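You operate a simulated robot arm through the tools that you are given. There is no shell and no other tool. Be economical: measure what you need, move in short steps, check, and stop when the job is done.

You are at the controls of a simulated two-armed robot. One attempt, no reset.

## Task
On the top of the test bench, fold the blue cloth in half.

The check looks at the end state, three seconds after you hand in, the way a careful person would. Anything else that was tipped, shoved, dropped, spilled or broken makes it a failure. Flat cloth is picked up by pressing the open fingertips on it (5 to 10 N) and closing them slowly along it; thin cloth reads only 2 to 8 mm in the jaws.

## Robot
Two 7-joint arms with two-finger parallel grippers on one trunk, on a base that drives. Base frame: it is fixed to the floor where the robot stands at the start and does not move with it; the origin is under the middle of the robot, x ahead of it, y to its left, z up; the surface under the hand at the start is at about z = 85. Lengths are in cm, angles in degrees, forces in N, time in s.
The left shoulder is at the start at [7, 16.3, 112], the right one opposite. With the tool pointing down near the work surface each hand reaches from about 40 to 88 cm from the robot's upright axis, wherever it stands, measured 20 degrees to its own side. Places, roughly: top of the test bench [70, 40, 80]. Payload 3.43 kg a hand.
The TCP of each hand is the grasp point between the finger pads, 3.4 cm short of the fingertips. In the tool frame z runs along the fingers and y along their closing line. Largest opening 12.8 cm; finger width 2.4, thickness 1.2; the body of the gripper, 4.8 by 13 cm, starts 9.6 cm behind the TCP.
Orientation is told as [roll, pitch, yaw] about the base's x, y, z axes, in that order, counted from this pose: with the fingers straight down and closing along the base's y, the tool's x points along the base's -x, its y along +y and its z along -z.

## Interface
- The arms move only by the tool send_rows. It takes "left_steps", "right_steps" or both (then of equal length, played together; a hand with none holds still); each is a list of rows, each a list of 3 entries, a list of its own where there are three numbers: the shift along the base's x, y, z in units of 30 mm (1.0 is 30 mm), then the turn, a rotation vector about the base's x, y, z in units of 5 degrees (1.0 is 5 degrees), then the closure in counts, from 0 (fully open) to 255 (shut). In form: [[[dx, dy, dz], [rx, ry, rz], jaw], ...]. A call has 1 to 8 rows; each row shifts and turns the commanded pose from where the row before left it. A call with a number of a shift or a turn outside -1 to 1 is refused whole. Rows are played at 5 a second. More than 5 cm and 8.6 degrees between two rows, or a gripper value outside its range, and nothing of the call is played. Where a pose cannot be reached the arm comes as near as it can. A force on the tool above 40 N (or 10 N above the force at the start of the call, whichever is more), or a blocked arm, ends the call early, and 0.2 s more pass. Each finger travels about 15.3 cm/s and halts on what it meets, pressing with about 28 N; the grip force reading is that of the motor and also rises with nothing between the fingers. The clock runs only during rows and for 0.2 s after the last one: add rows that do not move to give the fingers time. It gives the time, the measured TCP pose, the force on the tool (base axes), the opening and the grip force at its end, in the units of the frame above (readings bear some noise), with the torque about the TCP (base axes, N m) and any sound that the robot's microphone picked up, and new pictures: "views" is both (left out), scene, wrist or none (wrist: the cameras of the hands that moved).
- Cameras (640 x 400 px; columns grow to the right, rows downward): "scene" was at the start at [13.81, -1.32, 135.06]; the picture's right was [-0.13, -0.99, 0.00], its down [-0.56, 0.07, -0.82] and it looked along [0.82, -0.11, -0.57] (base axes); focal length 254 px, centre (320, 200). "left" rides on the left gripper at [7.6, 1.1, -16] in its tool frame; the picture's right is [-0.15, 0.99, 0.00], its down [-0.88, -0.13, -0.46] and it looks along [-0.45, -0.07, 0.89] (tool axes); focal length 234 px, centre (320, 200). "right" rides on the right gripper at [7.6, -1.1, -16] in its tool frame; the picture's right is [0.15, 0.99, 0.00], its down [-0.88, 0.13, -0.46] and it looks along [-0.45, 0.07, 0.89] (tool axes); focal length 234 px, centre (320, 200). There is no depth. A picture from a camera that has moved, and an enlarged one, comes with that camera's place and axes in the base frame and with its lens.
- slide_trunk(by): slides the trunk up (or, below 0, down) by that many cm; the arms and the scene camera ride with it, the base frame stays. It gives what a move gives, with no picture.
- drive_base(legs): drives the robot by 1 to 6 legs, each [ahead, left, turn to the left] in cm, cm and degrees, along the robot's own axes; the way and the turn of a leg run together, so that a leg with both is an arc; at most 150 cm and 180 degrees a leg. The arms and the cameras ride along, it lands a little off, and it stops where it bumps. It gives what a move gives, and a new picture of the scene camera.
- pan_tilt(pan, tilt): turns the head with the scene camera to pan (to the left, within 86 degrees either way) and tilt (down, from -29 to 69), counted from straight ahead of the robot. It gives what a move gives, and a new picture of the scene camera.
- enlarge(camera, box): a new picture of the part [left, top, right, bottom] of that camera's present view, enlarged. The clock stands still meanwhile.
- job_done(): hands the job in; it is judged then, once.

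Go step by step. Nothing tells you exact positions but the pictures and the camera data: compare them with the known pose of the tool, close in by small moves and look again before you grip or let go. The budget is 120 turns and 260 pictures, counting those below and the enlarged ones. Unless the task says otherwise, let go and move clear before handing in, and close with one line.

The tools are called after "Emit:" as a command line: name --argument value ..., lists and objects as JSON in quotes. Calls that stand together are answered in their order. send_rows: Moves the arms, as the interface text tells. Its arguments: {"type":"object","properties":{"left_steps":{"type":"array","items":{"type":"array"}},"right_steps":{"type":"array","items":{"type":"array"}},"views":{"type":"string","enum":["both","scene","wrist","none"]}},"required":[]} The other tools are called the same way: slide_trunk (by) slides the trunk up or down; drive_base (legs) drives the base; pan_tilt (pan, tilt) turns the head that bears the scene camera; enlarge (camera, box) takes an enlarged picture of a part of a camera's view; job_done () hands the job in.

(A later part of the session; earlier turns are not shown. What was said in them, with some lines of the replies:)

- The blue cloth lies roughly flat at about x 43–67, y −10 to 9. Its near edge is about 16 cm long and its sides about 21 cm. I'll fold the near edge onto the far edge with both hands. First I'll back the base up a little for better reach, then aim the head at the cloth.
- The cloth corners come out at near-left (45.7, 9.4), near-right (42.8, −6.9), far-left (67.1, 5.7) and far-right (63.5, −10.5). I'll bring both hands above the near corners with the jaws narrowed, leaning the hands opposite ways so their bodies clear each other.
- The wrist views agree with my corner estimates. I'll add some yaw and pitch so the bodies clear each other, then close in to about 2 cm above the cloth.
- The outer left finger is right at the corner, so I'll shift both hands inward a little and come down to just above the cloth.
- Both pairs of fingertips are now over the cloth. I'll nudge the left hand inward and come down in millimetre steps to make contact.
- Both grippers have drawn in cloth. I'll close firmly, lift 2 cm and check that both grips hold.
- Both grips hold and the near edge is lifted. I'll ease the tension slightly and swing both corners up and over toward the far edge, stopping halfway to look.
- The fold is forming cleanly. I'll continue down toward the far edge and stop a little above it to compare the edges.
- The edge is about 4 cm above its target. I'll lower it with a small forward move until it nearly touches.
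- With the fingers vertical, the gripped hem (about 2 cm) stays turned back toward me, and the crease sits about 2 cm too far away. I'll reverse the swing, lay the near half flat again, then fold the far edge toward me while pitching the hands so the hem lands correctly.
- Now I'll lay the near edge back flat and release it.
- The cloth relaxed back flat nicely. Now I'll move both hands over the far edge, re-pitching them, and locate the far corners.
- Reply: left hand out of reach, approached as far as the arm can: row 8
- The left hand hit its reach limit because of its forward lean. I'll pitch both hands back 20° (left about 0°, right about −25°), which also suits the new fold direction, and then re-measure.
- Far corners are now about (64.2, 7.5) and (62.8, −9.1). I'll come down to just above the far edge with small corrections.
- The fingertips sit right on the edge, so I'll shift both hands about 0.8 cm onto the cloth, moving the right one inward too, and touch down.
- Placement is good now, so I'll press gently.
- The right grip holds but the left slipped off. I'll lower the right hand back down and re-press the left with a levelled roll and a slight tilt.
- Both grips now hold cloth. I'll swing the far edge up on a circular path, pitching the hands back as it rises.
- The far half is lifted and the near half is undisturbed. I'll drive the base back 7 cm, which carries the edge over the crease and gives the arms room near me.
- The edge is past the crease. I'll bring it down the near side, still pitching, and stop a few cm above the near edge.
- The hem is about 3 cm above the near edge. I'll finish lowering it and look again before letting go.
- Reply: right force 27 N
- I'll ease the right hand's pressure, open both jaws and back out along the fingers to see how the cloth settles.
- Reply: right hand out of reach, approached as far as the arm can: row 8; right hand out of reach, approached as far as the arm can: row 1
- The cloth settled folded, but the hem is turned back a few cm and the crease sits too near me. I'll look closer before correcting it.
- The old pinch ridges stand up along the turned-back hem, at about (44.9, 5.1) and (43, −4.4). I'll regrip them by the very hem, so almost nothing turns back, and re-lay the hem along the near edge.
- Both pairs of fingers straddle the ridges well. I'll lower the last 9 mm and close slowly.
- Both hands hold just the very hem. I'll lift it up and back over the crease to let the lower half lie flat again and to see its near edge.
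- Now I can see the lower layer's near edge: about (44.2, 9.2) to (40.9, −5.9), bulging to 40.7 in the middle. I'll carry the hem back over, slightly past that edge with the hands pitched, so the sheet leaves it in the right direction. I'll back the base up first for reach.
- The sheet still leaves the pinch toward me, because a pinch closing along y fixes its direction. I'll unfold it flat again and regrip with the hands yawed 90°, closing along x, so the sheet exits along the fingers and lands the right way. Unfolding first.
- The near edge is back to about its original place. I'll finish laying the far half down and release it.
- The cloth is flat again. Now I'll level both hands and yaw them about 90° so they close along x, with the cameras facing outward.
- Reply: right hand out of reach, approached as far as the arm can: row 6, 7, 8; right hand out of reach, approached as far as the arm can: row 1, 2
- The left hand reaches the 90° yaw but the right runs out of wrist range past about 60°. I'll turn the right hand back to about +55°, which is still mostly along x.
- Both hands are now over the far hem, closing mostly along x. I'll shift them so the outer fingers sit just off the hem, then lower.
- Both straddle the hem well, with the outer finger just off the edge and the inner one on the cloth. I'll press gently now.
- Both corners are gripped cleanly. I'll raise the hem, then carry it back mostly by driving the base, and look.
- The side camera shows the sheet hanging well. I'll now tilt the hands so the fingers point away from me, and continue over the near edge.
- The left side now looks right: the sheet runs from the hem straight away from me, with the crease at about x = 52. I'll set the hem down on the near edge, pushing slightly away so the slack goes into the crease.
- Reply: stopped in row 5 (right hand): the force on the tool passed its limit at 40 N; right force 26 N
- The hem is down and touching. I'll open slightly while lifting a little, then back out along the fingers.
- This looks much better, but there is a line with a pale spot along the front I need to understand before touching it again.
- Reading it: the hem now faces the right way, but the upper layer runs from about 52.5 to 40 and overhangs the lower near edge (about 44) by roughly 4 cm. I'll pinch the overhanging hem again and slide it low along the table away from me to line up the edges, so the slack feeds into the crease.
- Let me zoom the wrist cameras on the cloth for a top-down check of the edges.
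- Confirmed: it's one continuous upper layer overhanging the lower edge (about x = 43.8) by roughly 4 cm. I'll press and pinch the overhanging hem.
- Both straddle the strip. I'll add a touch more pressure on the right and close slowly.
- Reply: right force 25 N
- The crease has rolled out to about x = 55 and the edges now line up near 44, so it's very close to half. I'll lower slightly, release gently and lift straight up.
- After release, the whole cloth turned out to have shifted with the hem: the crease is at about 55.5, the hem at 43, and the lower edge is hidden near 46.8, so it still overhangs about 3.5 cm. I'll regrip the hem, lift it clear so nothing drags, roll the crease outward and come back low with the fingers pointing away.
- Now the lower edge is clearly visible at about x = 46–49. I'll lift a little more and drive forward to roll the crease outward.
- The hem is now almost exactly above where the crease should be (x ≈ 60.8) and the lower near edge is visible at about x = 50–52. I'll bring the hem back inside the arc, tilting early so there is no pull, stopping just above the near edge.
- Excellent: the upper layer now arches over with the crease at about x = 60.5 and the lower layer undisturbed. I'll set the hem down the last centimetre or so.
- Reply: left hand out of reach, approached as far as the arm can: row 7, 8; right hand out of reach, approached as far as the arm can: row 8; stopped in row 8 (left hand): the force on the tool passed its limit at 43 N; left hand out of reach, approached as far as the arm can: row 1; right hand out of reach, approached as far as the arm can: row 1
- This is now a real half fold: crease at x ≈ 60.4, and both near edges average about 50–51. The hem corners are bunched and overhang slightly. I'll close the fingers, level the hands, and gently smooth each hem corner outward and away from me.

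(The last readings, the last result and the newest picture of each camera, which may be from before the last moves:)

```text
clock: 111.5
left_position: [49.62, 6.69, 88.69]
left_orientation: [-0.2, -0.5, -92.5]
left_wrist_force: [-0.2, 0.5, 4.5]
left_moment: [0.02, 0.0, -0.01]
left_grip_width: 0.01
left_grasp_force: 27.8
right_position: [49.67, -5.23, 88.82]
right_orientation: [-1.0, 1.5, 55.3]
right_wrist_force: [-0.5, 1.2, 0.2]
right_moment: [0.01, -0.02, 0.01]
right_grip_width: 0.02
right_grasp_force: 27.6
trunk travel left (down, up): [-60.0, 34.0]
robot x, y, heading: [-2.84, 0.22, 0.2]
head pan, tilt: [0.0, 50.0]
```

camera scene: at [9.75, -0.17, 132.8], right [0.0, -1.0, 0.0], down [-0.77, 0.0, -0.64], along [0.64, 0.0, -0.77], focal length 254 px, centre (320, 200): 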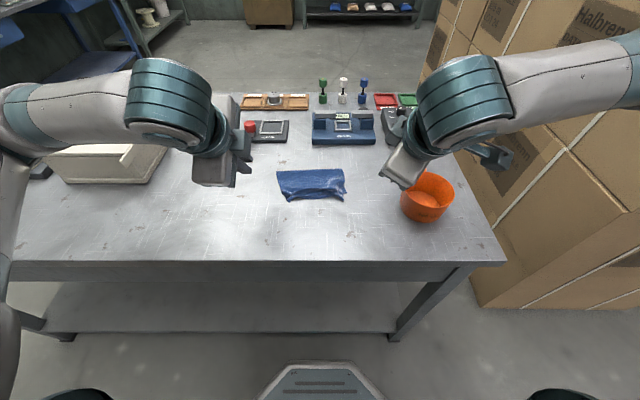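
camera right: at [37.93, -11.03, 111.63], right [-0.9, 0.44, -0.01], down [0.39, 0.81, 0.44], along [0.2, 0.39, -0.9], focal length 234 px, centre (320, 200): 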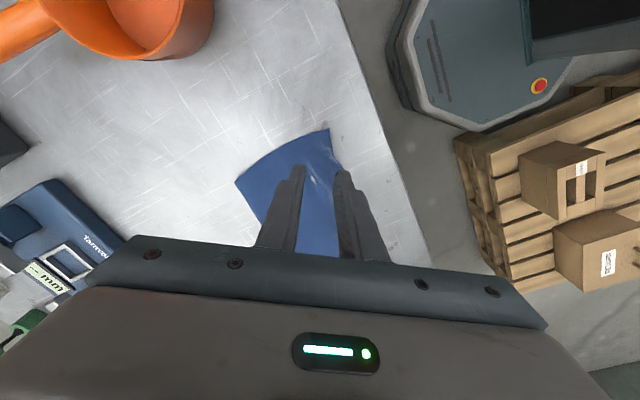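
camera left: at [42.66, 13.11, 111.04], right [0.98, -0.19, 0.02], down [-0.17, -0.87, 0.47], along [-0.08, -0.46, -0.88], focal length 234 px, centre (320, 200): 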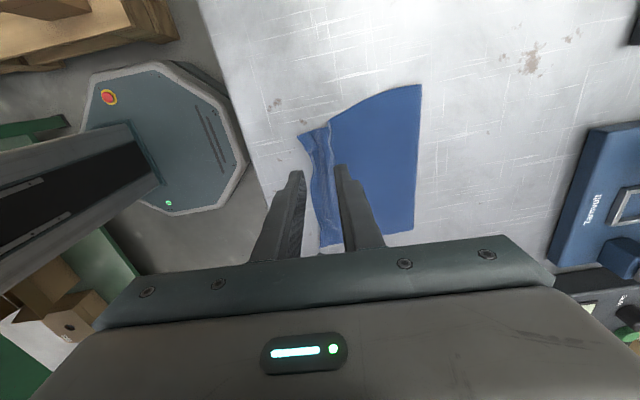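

Light contact. I'll drag the corners outward and away, then lift.

Emit:
send_rows --left_steps '[[[0.05, 0.05, 0], [0, 0, 0], 255], [[0.12, 0.11, 0], [0, 0, 0], 255], [[0.13, 0.12, 0], [0, 0, 0], 255], [[0.13, 0.12, 0.02], [0, 0, 0], 255], [[0.13, 0.12, 0.02], [0, 0, 0], 255], [[0, 0, 0.3], [0, 0, 0], 255], [[0, 0, 0.9], [0, 0, 0], 255]]' --right_steps '[[[0, 0, -0.05], [0, 0, 0], 255], [[0.12, -0.08, -0.02], [0, 0, 0], 255], [[0.16, -0.1, 0], [0, 0, 0], 255], [[0.16, -0.1, 0.02], [0, 0, 0], 255], [[0.16, -0.1, 0.02], [0, 0, 0], 255], [[0, 0, 0.3], [0, 0, 0], 255], [[0, 0, 0.9], [0, 0, 0], 255]]' --views "none"

Emit:
enlarge --camera "left" --box '[200, 40, 520, 240]'

Emit:
enlarge --camera "right" --box '[120, 40, 440, 240]'

Emit:
enlarge --camera "scene" --box '[260, 130, 380, 205]'

```text
clock: 113.2
left_position: [51.14, 8.42, 92.48]
left_orientation: [-0.2, -0.4, -92.3]
left_wrist_force: [-0.1, 0.3, 0.1]
left_moment: [0.0, -0.05, -0.01]
left_grip_width: 0.01
left_grasp_force: 27.7
right_position: [51.49, -6.56, 92.47]
right_orientation: [-1.0, 1.5, 55.3]
right_wrist_force: [0.0, 0.3, -0.2]
right_moment: [0.0, -0.05, -0.01]
right_grip_width: 0.01
right_grasp_force: 27.9
trunk travel left (down, up): [-60.0, 34.0]
robot x, y, heading: [-2.88, -0.09, 0.1]
head pan, tilt: [0.0, 50.0]
```

```text
2.00 times, centred on (360, 140) of left
camera zoom: at [52.7, 16.0, 108.28], right [0.98, -0.19, 0.0], down [-0.16, -0.87, 0.46], along [-0.09, -0.45, -0.89], focal length 468 px, centre (240, 320)
```

zoom: 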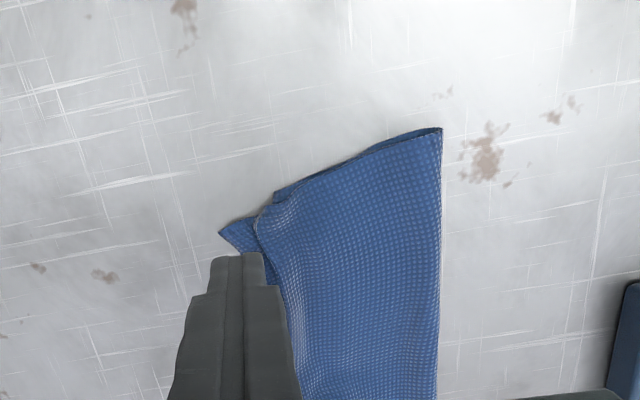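

```text
2.00 times, centred on (280, 140) of right
camera zoom: at [48.22, -12.87, 108.68], right [-0.9, 0.44, -0.01], down [0.39, 0.81, 0.43], along [0.2, 0.38, -0.9], focal length 468 px, centre (400, 320)
```

zoom: 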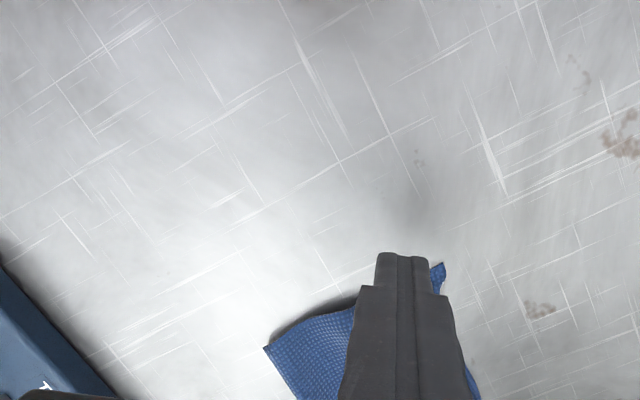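

```text
5.33 times, centred on (320, 168) of scene
camera zoom: at [9.72, -0.15, 132.8], right [0.0, -1.0, 0.0], down [-0.77, 0.0, -0.64], along [0.64, 0.0, -0.77], focal length 1357 px, centre (320, 373)
```

zoom: 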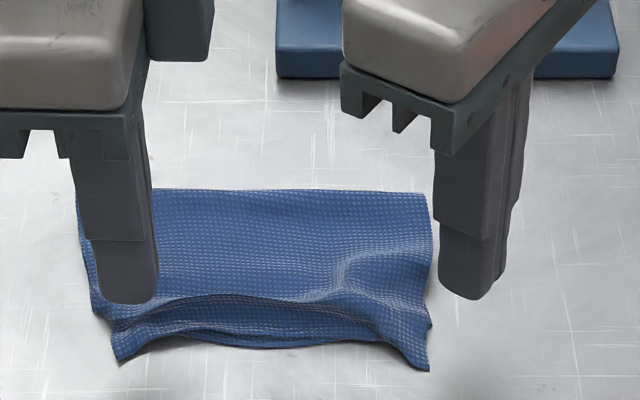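

That flattened it noticeably; the hem corners still overhang by about 2 cm. One more gentle pass on each corner.

Emit:
send_rows --left_steps '[[[0, 0, -0.4], [0, 0, 0], 255], [[0, 0, -0.5], [0, 0, 0], 255], [[0, 0, -0.3], [0, 0, 0], 255], [[0, 0, -0.07], [0, 0, 0], 255], [[0, 0, -0.02], [0, 0, 0], 255]]' --right_steps '[[[-0.24, 0.63, 0], [0, 0, 0], 255], [[0, 0, -0.6], [0, 0, 0], 255], [[0, 0, -0.6], [0, 0, 0], 255], [[0, 0, -0.07], [0, 0, 0], 255], [[0, 0, -0.03], [0, 0, 0], 255]]' --views "none"

Emit:
enlarge --camera "scene" --box '[260, 130, 380, 205]'

```text
clock: 114.3
left_position: [51.3, 8.22, 88.61]
left_orientation: [-0.1, -0.5, -92.2]
left_wrist_force: [0.1, 0.6, 1.5]
left_moment: [0.0, -0.02, 0.0]
left_grip_width: 0.02
left_grasp_force: 28.1
right_position: [50.88, -4.63, 88.64]
right_orientation: [-1.0, 1.5, 55.3]
right_wrist_force: [2.1, -1.3, 10.3]
right_moment: [0.05, -0.13, -0.04]
right_grip_width: 0.0
right_grasp_force: 28.1
trunk travel left (down, up): [-60.0, 34.0]
robot x, y, heading: [-2.89, 0.08, -0.2]
head pan, tilt: [0.0, 50.0]
```

```text
5.33 times, centred on (320, 168) of scene
camera zoom: at [9.71, -0.15, 132.83], right [0.0, -1.0, 0.0], down [-0.77, 0.0, -0.64], along [0.64, 0.0, -0.77], focal length 1357 px, centre (320, 373)
```

zoom: 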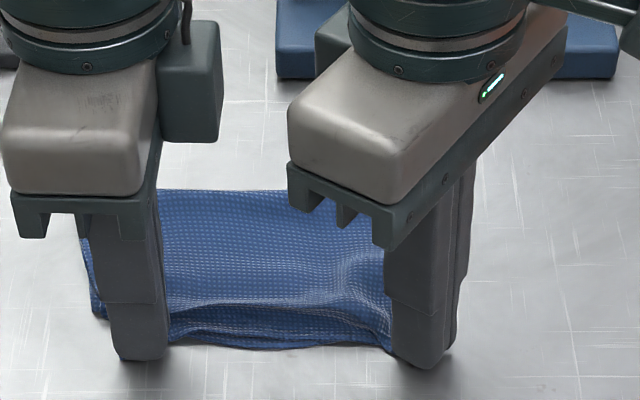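

Emit:
send_rows --left_steps '[[[0.05, 0.0, -0.04], [0, 0, 0], 255], [[0.13, 0.05, 0], [0, 0, 0], 255], [[0.15, 0.05, 0], [0, 0, 0], 255], [[0.15, 0.05, 0.02], [0, 0, 0], 255], [[0.13, 0.05, 0.02], [0, 0, 0], 255], [[0, 0, 0.3], [0, 0, 0], 255], [[0, 0.3, 0.9], [0, 0, 0], 255], [[0, 0.8, 0.9], [0, 0, 0], 255]]' --right_steps '[[[0.05, 0, 0.02], [0, 0, 0], 255], [[0.13, -0.08, 0.01], [0, 0, 0], 255], [[0.15, -0.1, 0], [0, 0, 0], 255], [[0.15, -0.1, 0.02], [0, 0, 0], 255], [[0.12, -0.1, 0.02], [0, 0, 0], 255], [[0, 0, 0.3], [0, 0, 0], 255], [[0, -0.3, 0.9], [0, 0, 0], 255], [[0, -0.8, 0.9], [0, 0, 0], 255]]' --views "none"

Emit:
send_rows --left_steps '[[[0, 0.9, 0.5], [0, 0, 0], 255], [[0, 0.9, 0], [0, 0, 0], 255], [[0, 0.9, 0], [0, 0, 0], 255]]' --right_steps '[[[-0.1, -0.9, 0.5], [0, 0, 0], 255], [[-0.2, -0.9, 0.5], [0, 0, 0], 255], [[-0.2, -0.8, 0], [0, 0, 0], 255]]' --views "scene"

Emit:
enlarge --camera "scene" --box '[268, 140, 364, 200]'

```text
clock: 116.2
left_position: [53.08, 12.15, 94.9]
left_orientation: [-0.1, -0.5, -92.4]
left_wrist_force: [0.1, -0.6, 0.0]
left_moment: [-0.01, -0.03, -0.01]
left_grip_width: 0.0
left_grasp_force: 27.8
right_position: [52.47, -9.05, 94.74]
right_orientation: [-1.0, 1.5, 55.3]
right_wrist_force: [0.8, -0.3, 1.6]
right_moment: [0.01, -0.02, 0.02]
right_grip_width: 0.0
right_grasp_force: 28.0
trunk travel left (down, up): [-60.0, 34.0]
robot x, y, heading: [-2.79, 0.01, -0.3]
head pan, tilt: [0.0, 50.0]
```

```text
clock: 117.0
left_position: [53.0, 20.25, 96.54]
left_orientation: [-0.2, -0.4, -92.4]
left_wrist_force: [-0.1, 0.5, 0.2]
left_moment: [0.03, -0.03, 0.02]
left_grip_width: 0.0
left_grasp_force: 28.7
right_position: [51.09, -17.15, 97.91]
right_orientation: [-1.1, 1.5, 55.2]
right_wrist_force: [0.0, 0.4, 0.1]
right_moment: [0.0, -0.01, -0.01]
right_grip_width: 0.01
right_grasp_force: 27.9
trunk travel left (down, up): [-60.0, 34.0]
robot x, y, heading: [-2.85, -0.01, -0.1]
head pan, tilt: [0.0, 50.0]
camera scene: at [9.75, -0.18, 132.8], right [0.0, -1.0, 0.0], down [-0.77, 0.0, -0.64], along [0.64, 0.0, -0.77], focal length 254 px, centre (320, 200)
```

scene: 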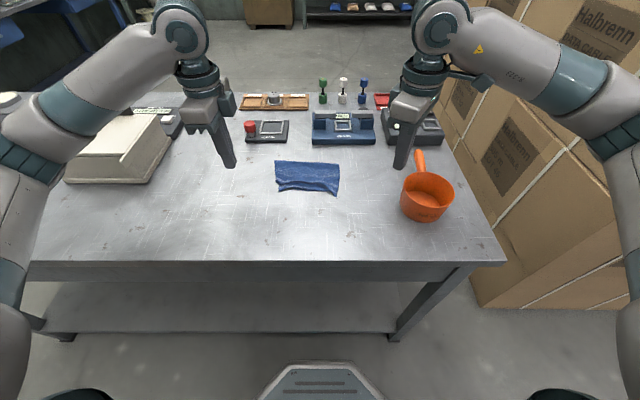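

```text
6.67 times, centred on (316, 170) of scene
camera zoom: at [9.75, -0.18, 132.8], right [0.0, -1.0, 0.0], down [-0.77, 0.0, -0.64], along [0.64, 0.0, -0.77], focal length 1696 px, centre (347, 400)
```

zoom: 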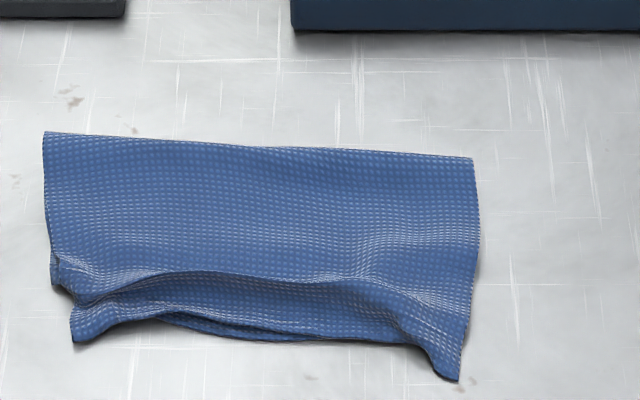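

It's now a neat half fold; only the right hem corner still overhangs by about 2 cm. I'll do one last light smoothing pass there with the right hand, leaving the left clear.

Emit:
send_rows --right_steps '[[[0.02, 0.9, 0], [0, 0, 0], 255], [[0.02, 0.9, 0], [0, 0, 0], 255], [[0, 0.9, 0], [0, 0, 0], 255], [[0, 0.9, -0.4], [0, 0, 0], 255], [[0, 0.85, -0.8], [0, 0, 0], 255], [[0, 0, -0.9], [0, 0, 0], 255], [[0, 0, -0.9], [0, 0, 0], 255], [[0, 0, -0.07], [0, 0, 0], 255]]' --views "none"

Emit:
enlarge --camera "scene" --box '[268, 140, 364, 200]'

Emit:
enlarge --camera "right" --box '[120, 40, 440, 240]'

```text
clock: 118.8
left_position: [52.95, 20.22, 96.57]
left_orientation: [-0.2, -0.4, -92.4]
left_wrist_force: [0.1, -0.2, 0.7]
left_moment: [-0.01, -0.02, 0.02]
left_grip_width: 0.0
left_grasp_force: 28.2
right_position: [51.03, -3.41, 88.64]
right_orientation: [-1.0, 1.5, 55.3]
right_wrist_force: [-0.8, -1.0, 1.5]
right_moment: [0.02, -0.05, -0.01]
right_grip_width: 0.0
right_grasp_force: 28.3
trunk travel left (down, up): [-60.0, 34.0]
robot x, y, heading: [-2.69, 0.13, 0.2]
head pan, tilt: [0.0, 50.0]
```

```text
6.67 times, centred on (316, 170) of scene
camera zoom: at [9.77, -0.16, 132.8], right [0.0, -1.0, 0.0], down [-0.77, 0.0, -0.64], along [0.64, 0.0, -0.77], focal length 1696 px, centre (347, 400)
```

zoom: 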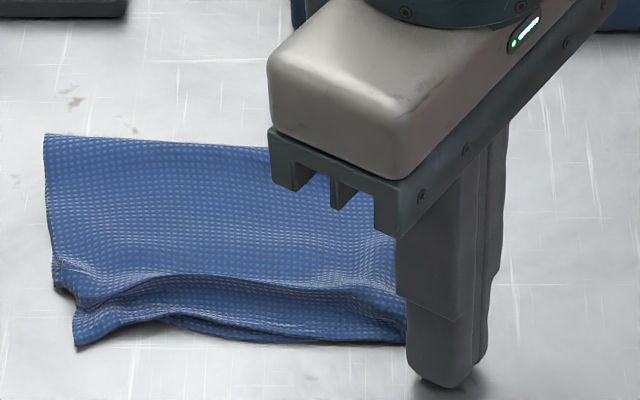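

```text
2.00 times, centred on (280, 140) of right
camera zoom: at [47.85, -9.92, 104.87], right [-0.9, 0.44, -0.01], down [0.39, 0.81, 0.43], along [0.2, 0.38, -0.9], focal length 468 px, centre (400, 320)
```

zoom: 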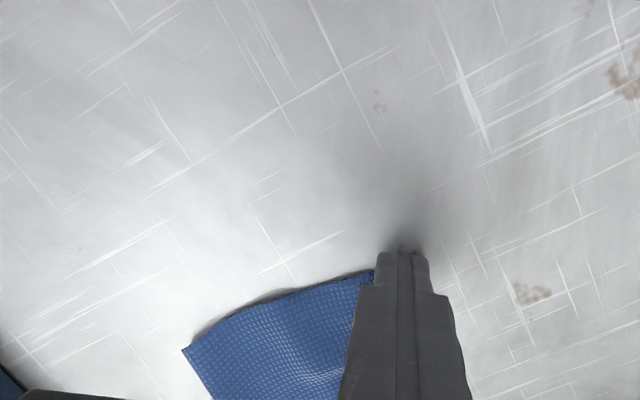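

Emit:
send_rows --right_steps '[[[0, 0, -0.04], [0, 0, 0], 255], [[0.12, -0.02, 0], [0, 0, 0], 255], [[0.16, -0.03, 0], [0, 0, 0], 255], [[0.16, -0.03, 0.01], [0, 0, 0], 255], [[0.16, -0.03, 0.02], [0, 0, 0], 255], [[0, 0, 0.3], [0, 0, 0], 255], [[0, 0, 0.9], [0, 0, 0], 255], [[0, -0.5, 0.9], [0, 0, 0], 255]]' --views "none"

Emit:
send_rows --right_steps '[[[0, -0.9, 0.5], [0, 0, 0], 255], [[-0.2, -0.9, 0.3], [0, 0, 0], 255], [[-0.2, -0.9, 0], [0, 0, 0], 255], [[-0.2, -0.9, 0], [0, 0, 0], 255]]' --views "scene"

Emit:
enlarge --camera "scene" --box '[268, 140, 364, 200]'

```text
clock: 120.5
left_position: [52.96, 20.21, 96.51]
left_orientation: [-0.1, -0.4, -92.4]
left_wrist_force: [-0.4, -0.6, 0.6]
left_moment: [-0.01, 0.0, 0.0]
left_grip_width: 0.03
left_grasp_force: 27.9
right_position: [53.25, -5.47, 94.91]
right_orientation: [-1.0, 1.5, 55.4]
right_wrist_force: [1.0, 0.9, 0.8]
right_moment: [0.0, -0.01, 0.02]
right_grip_width: 0.0
right_grasp_force: 27.7
trunk travel left (down, up): [-60.0, 34.0]
robot x, y, heading: [-3.01, 0.19, -0.0]
head pan, tilt: [0.0, 50.0]
```

```text
clock: 121.5
left_position: [52.96, 20.05, 96.53]
left_orientation: [-0.2, -0.4, -92.3]
left_wrist_force: [-0.2, -0.5, -0.8]
left_moment: [0.0, 0.0, 0.01]
left_grip_width: 0.02
left_grasp_force: 28.0
right_position: [51.45, -16.29, 97.56]
right_orientation: [-1.0, 1.4, 55.4]
right_wrist_force: [0.2, -0.1, -0.1]
right_moment: [0.03, -0.02, 0.02]
right_grip_width: 0.01
right_grasp_force: 27.9
trunk travel left (down, up): [-60.0, 34.0]
robot x, y, heading: [-3.09, 0.06, 0.2]
head pan, tilt: [0.0, 50.0]
camera scene: at [9.76, -0.28, 132.8], right [0.0, -1.0, 0.0], down [-0.77, 0.0, -0.64], along [0.64, 0.0, -0.77], focal length 254 px, centre (320, 200)
```

scene: 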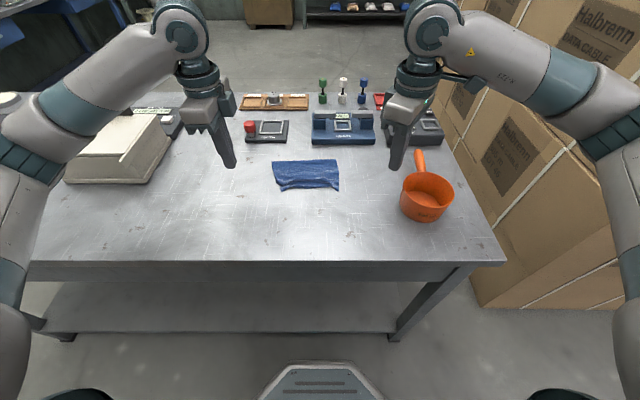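

```text
6.67 times, centred on (316, 170) of scene
camera zoom: at [9.76, -0.28, 132.8], right [0.0, -1.0, 0.0], down [-0.77, 0.0, -0.64], along [0.64, 0.0, -0.77], focal length 1696 px, centre (347, 400)
```

zoom: 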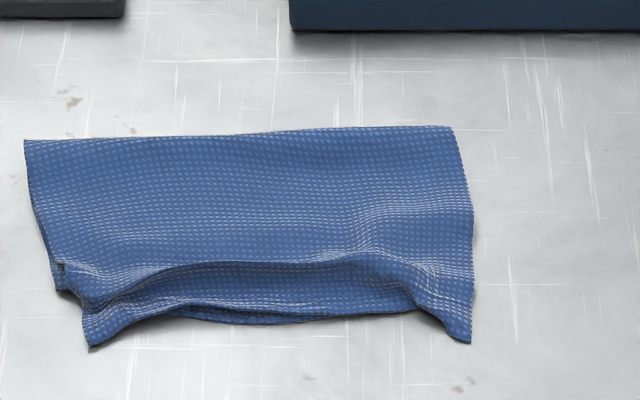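

The cloth is folded in half: crease on the far side, both edges meeting within about 1 cm on the near side, and about half the original depth. Both hands are empty and clear, and nothing else on the bench has moved, so I'm handing in.

Emit:
job_done

```text
The job is handed in.
```

The blue cloth is folded in half on the test bench and handed in. The near edges meet within about 1 cm, except the hem corners, which still overhang by up to about 2 cm. A few wrinkles remain along the hem, and the cloth ended up about 10 cm further from the robot than a fold in place would have left it.
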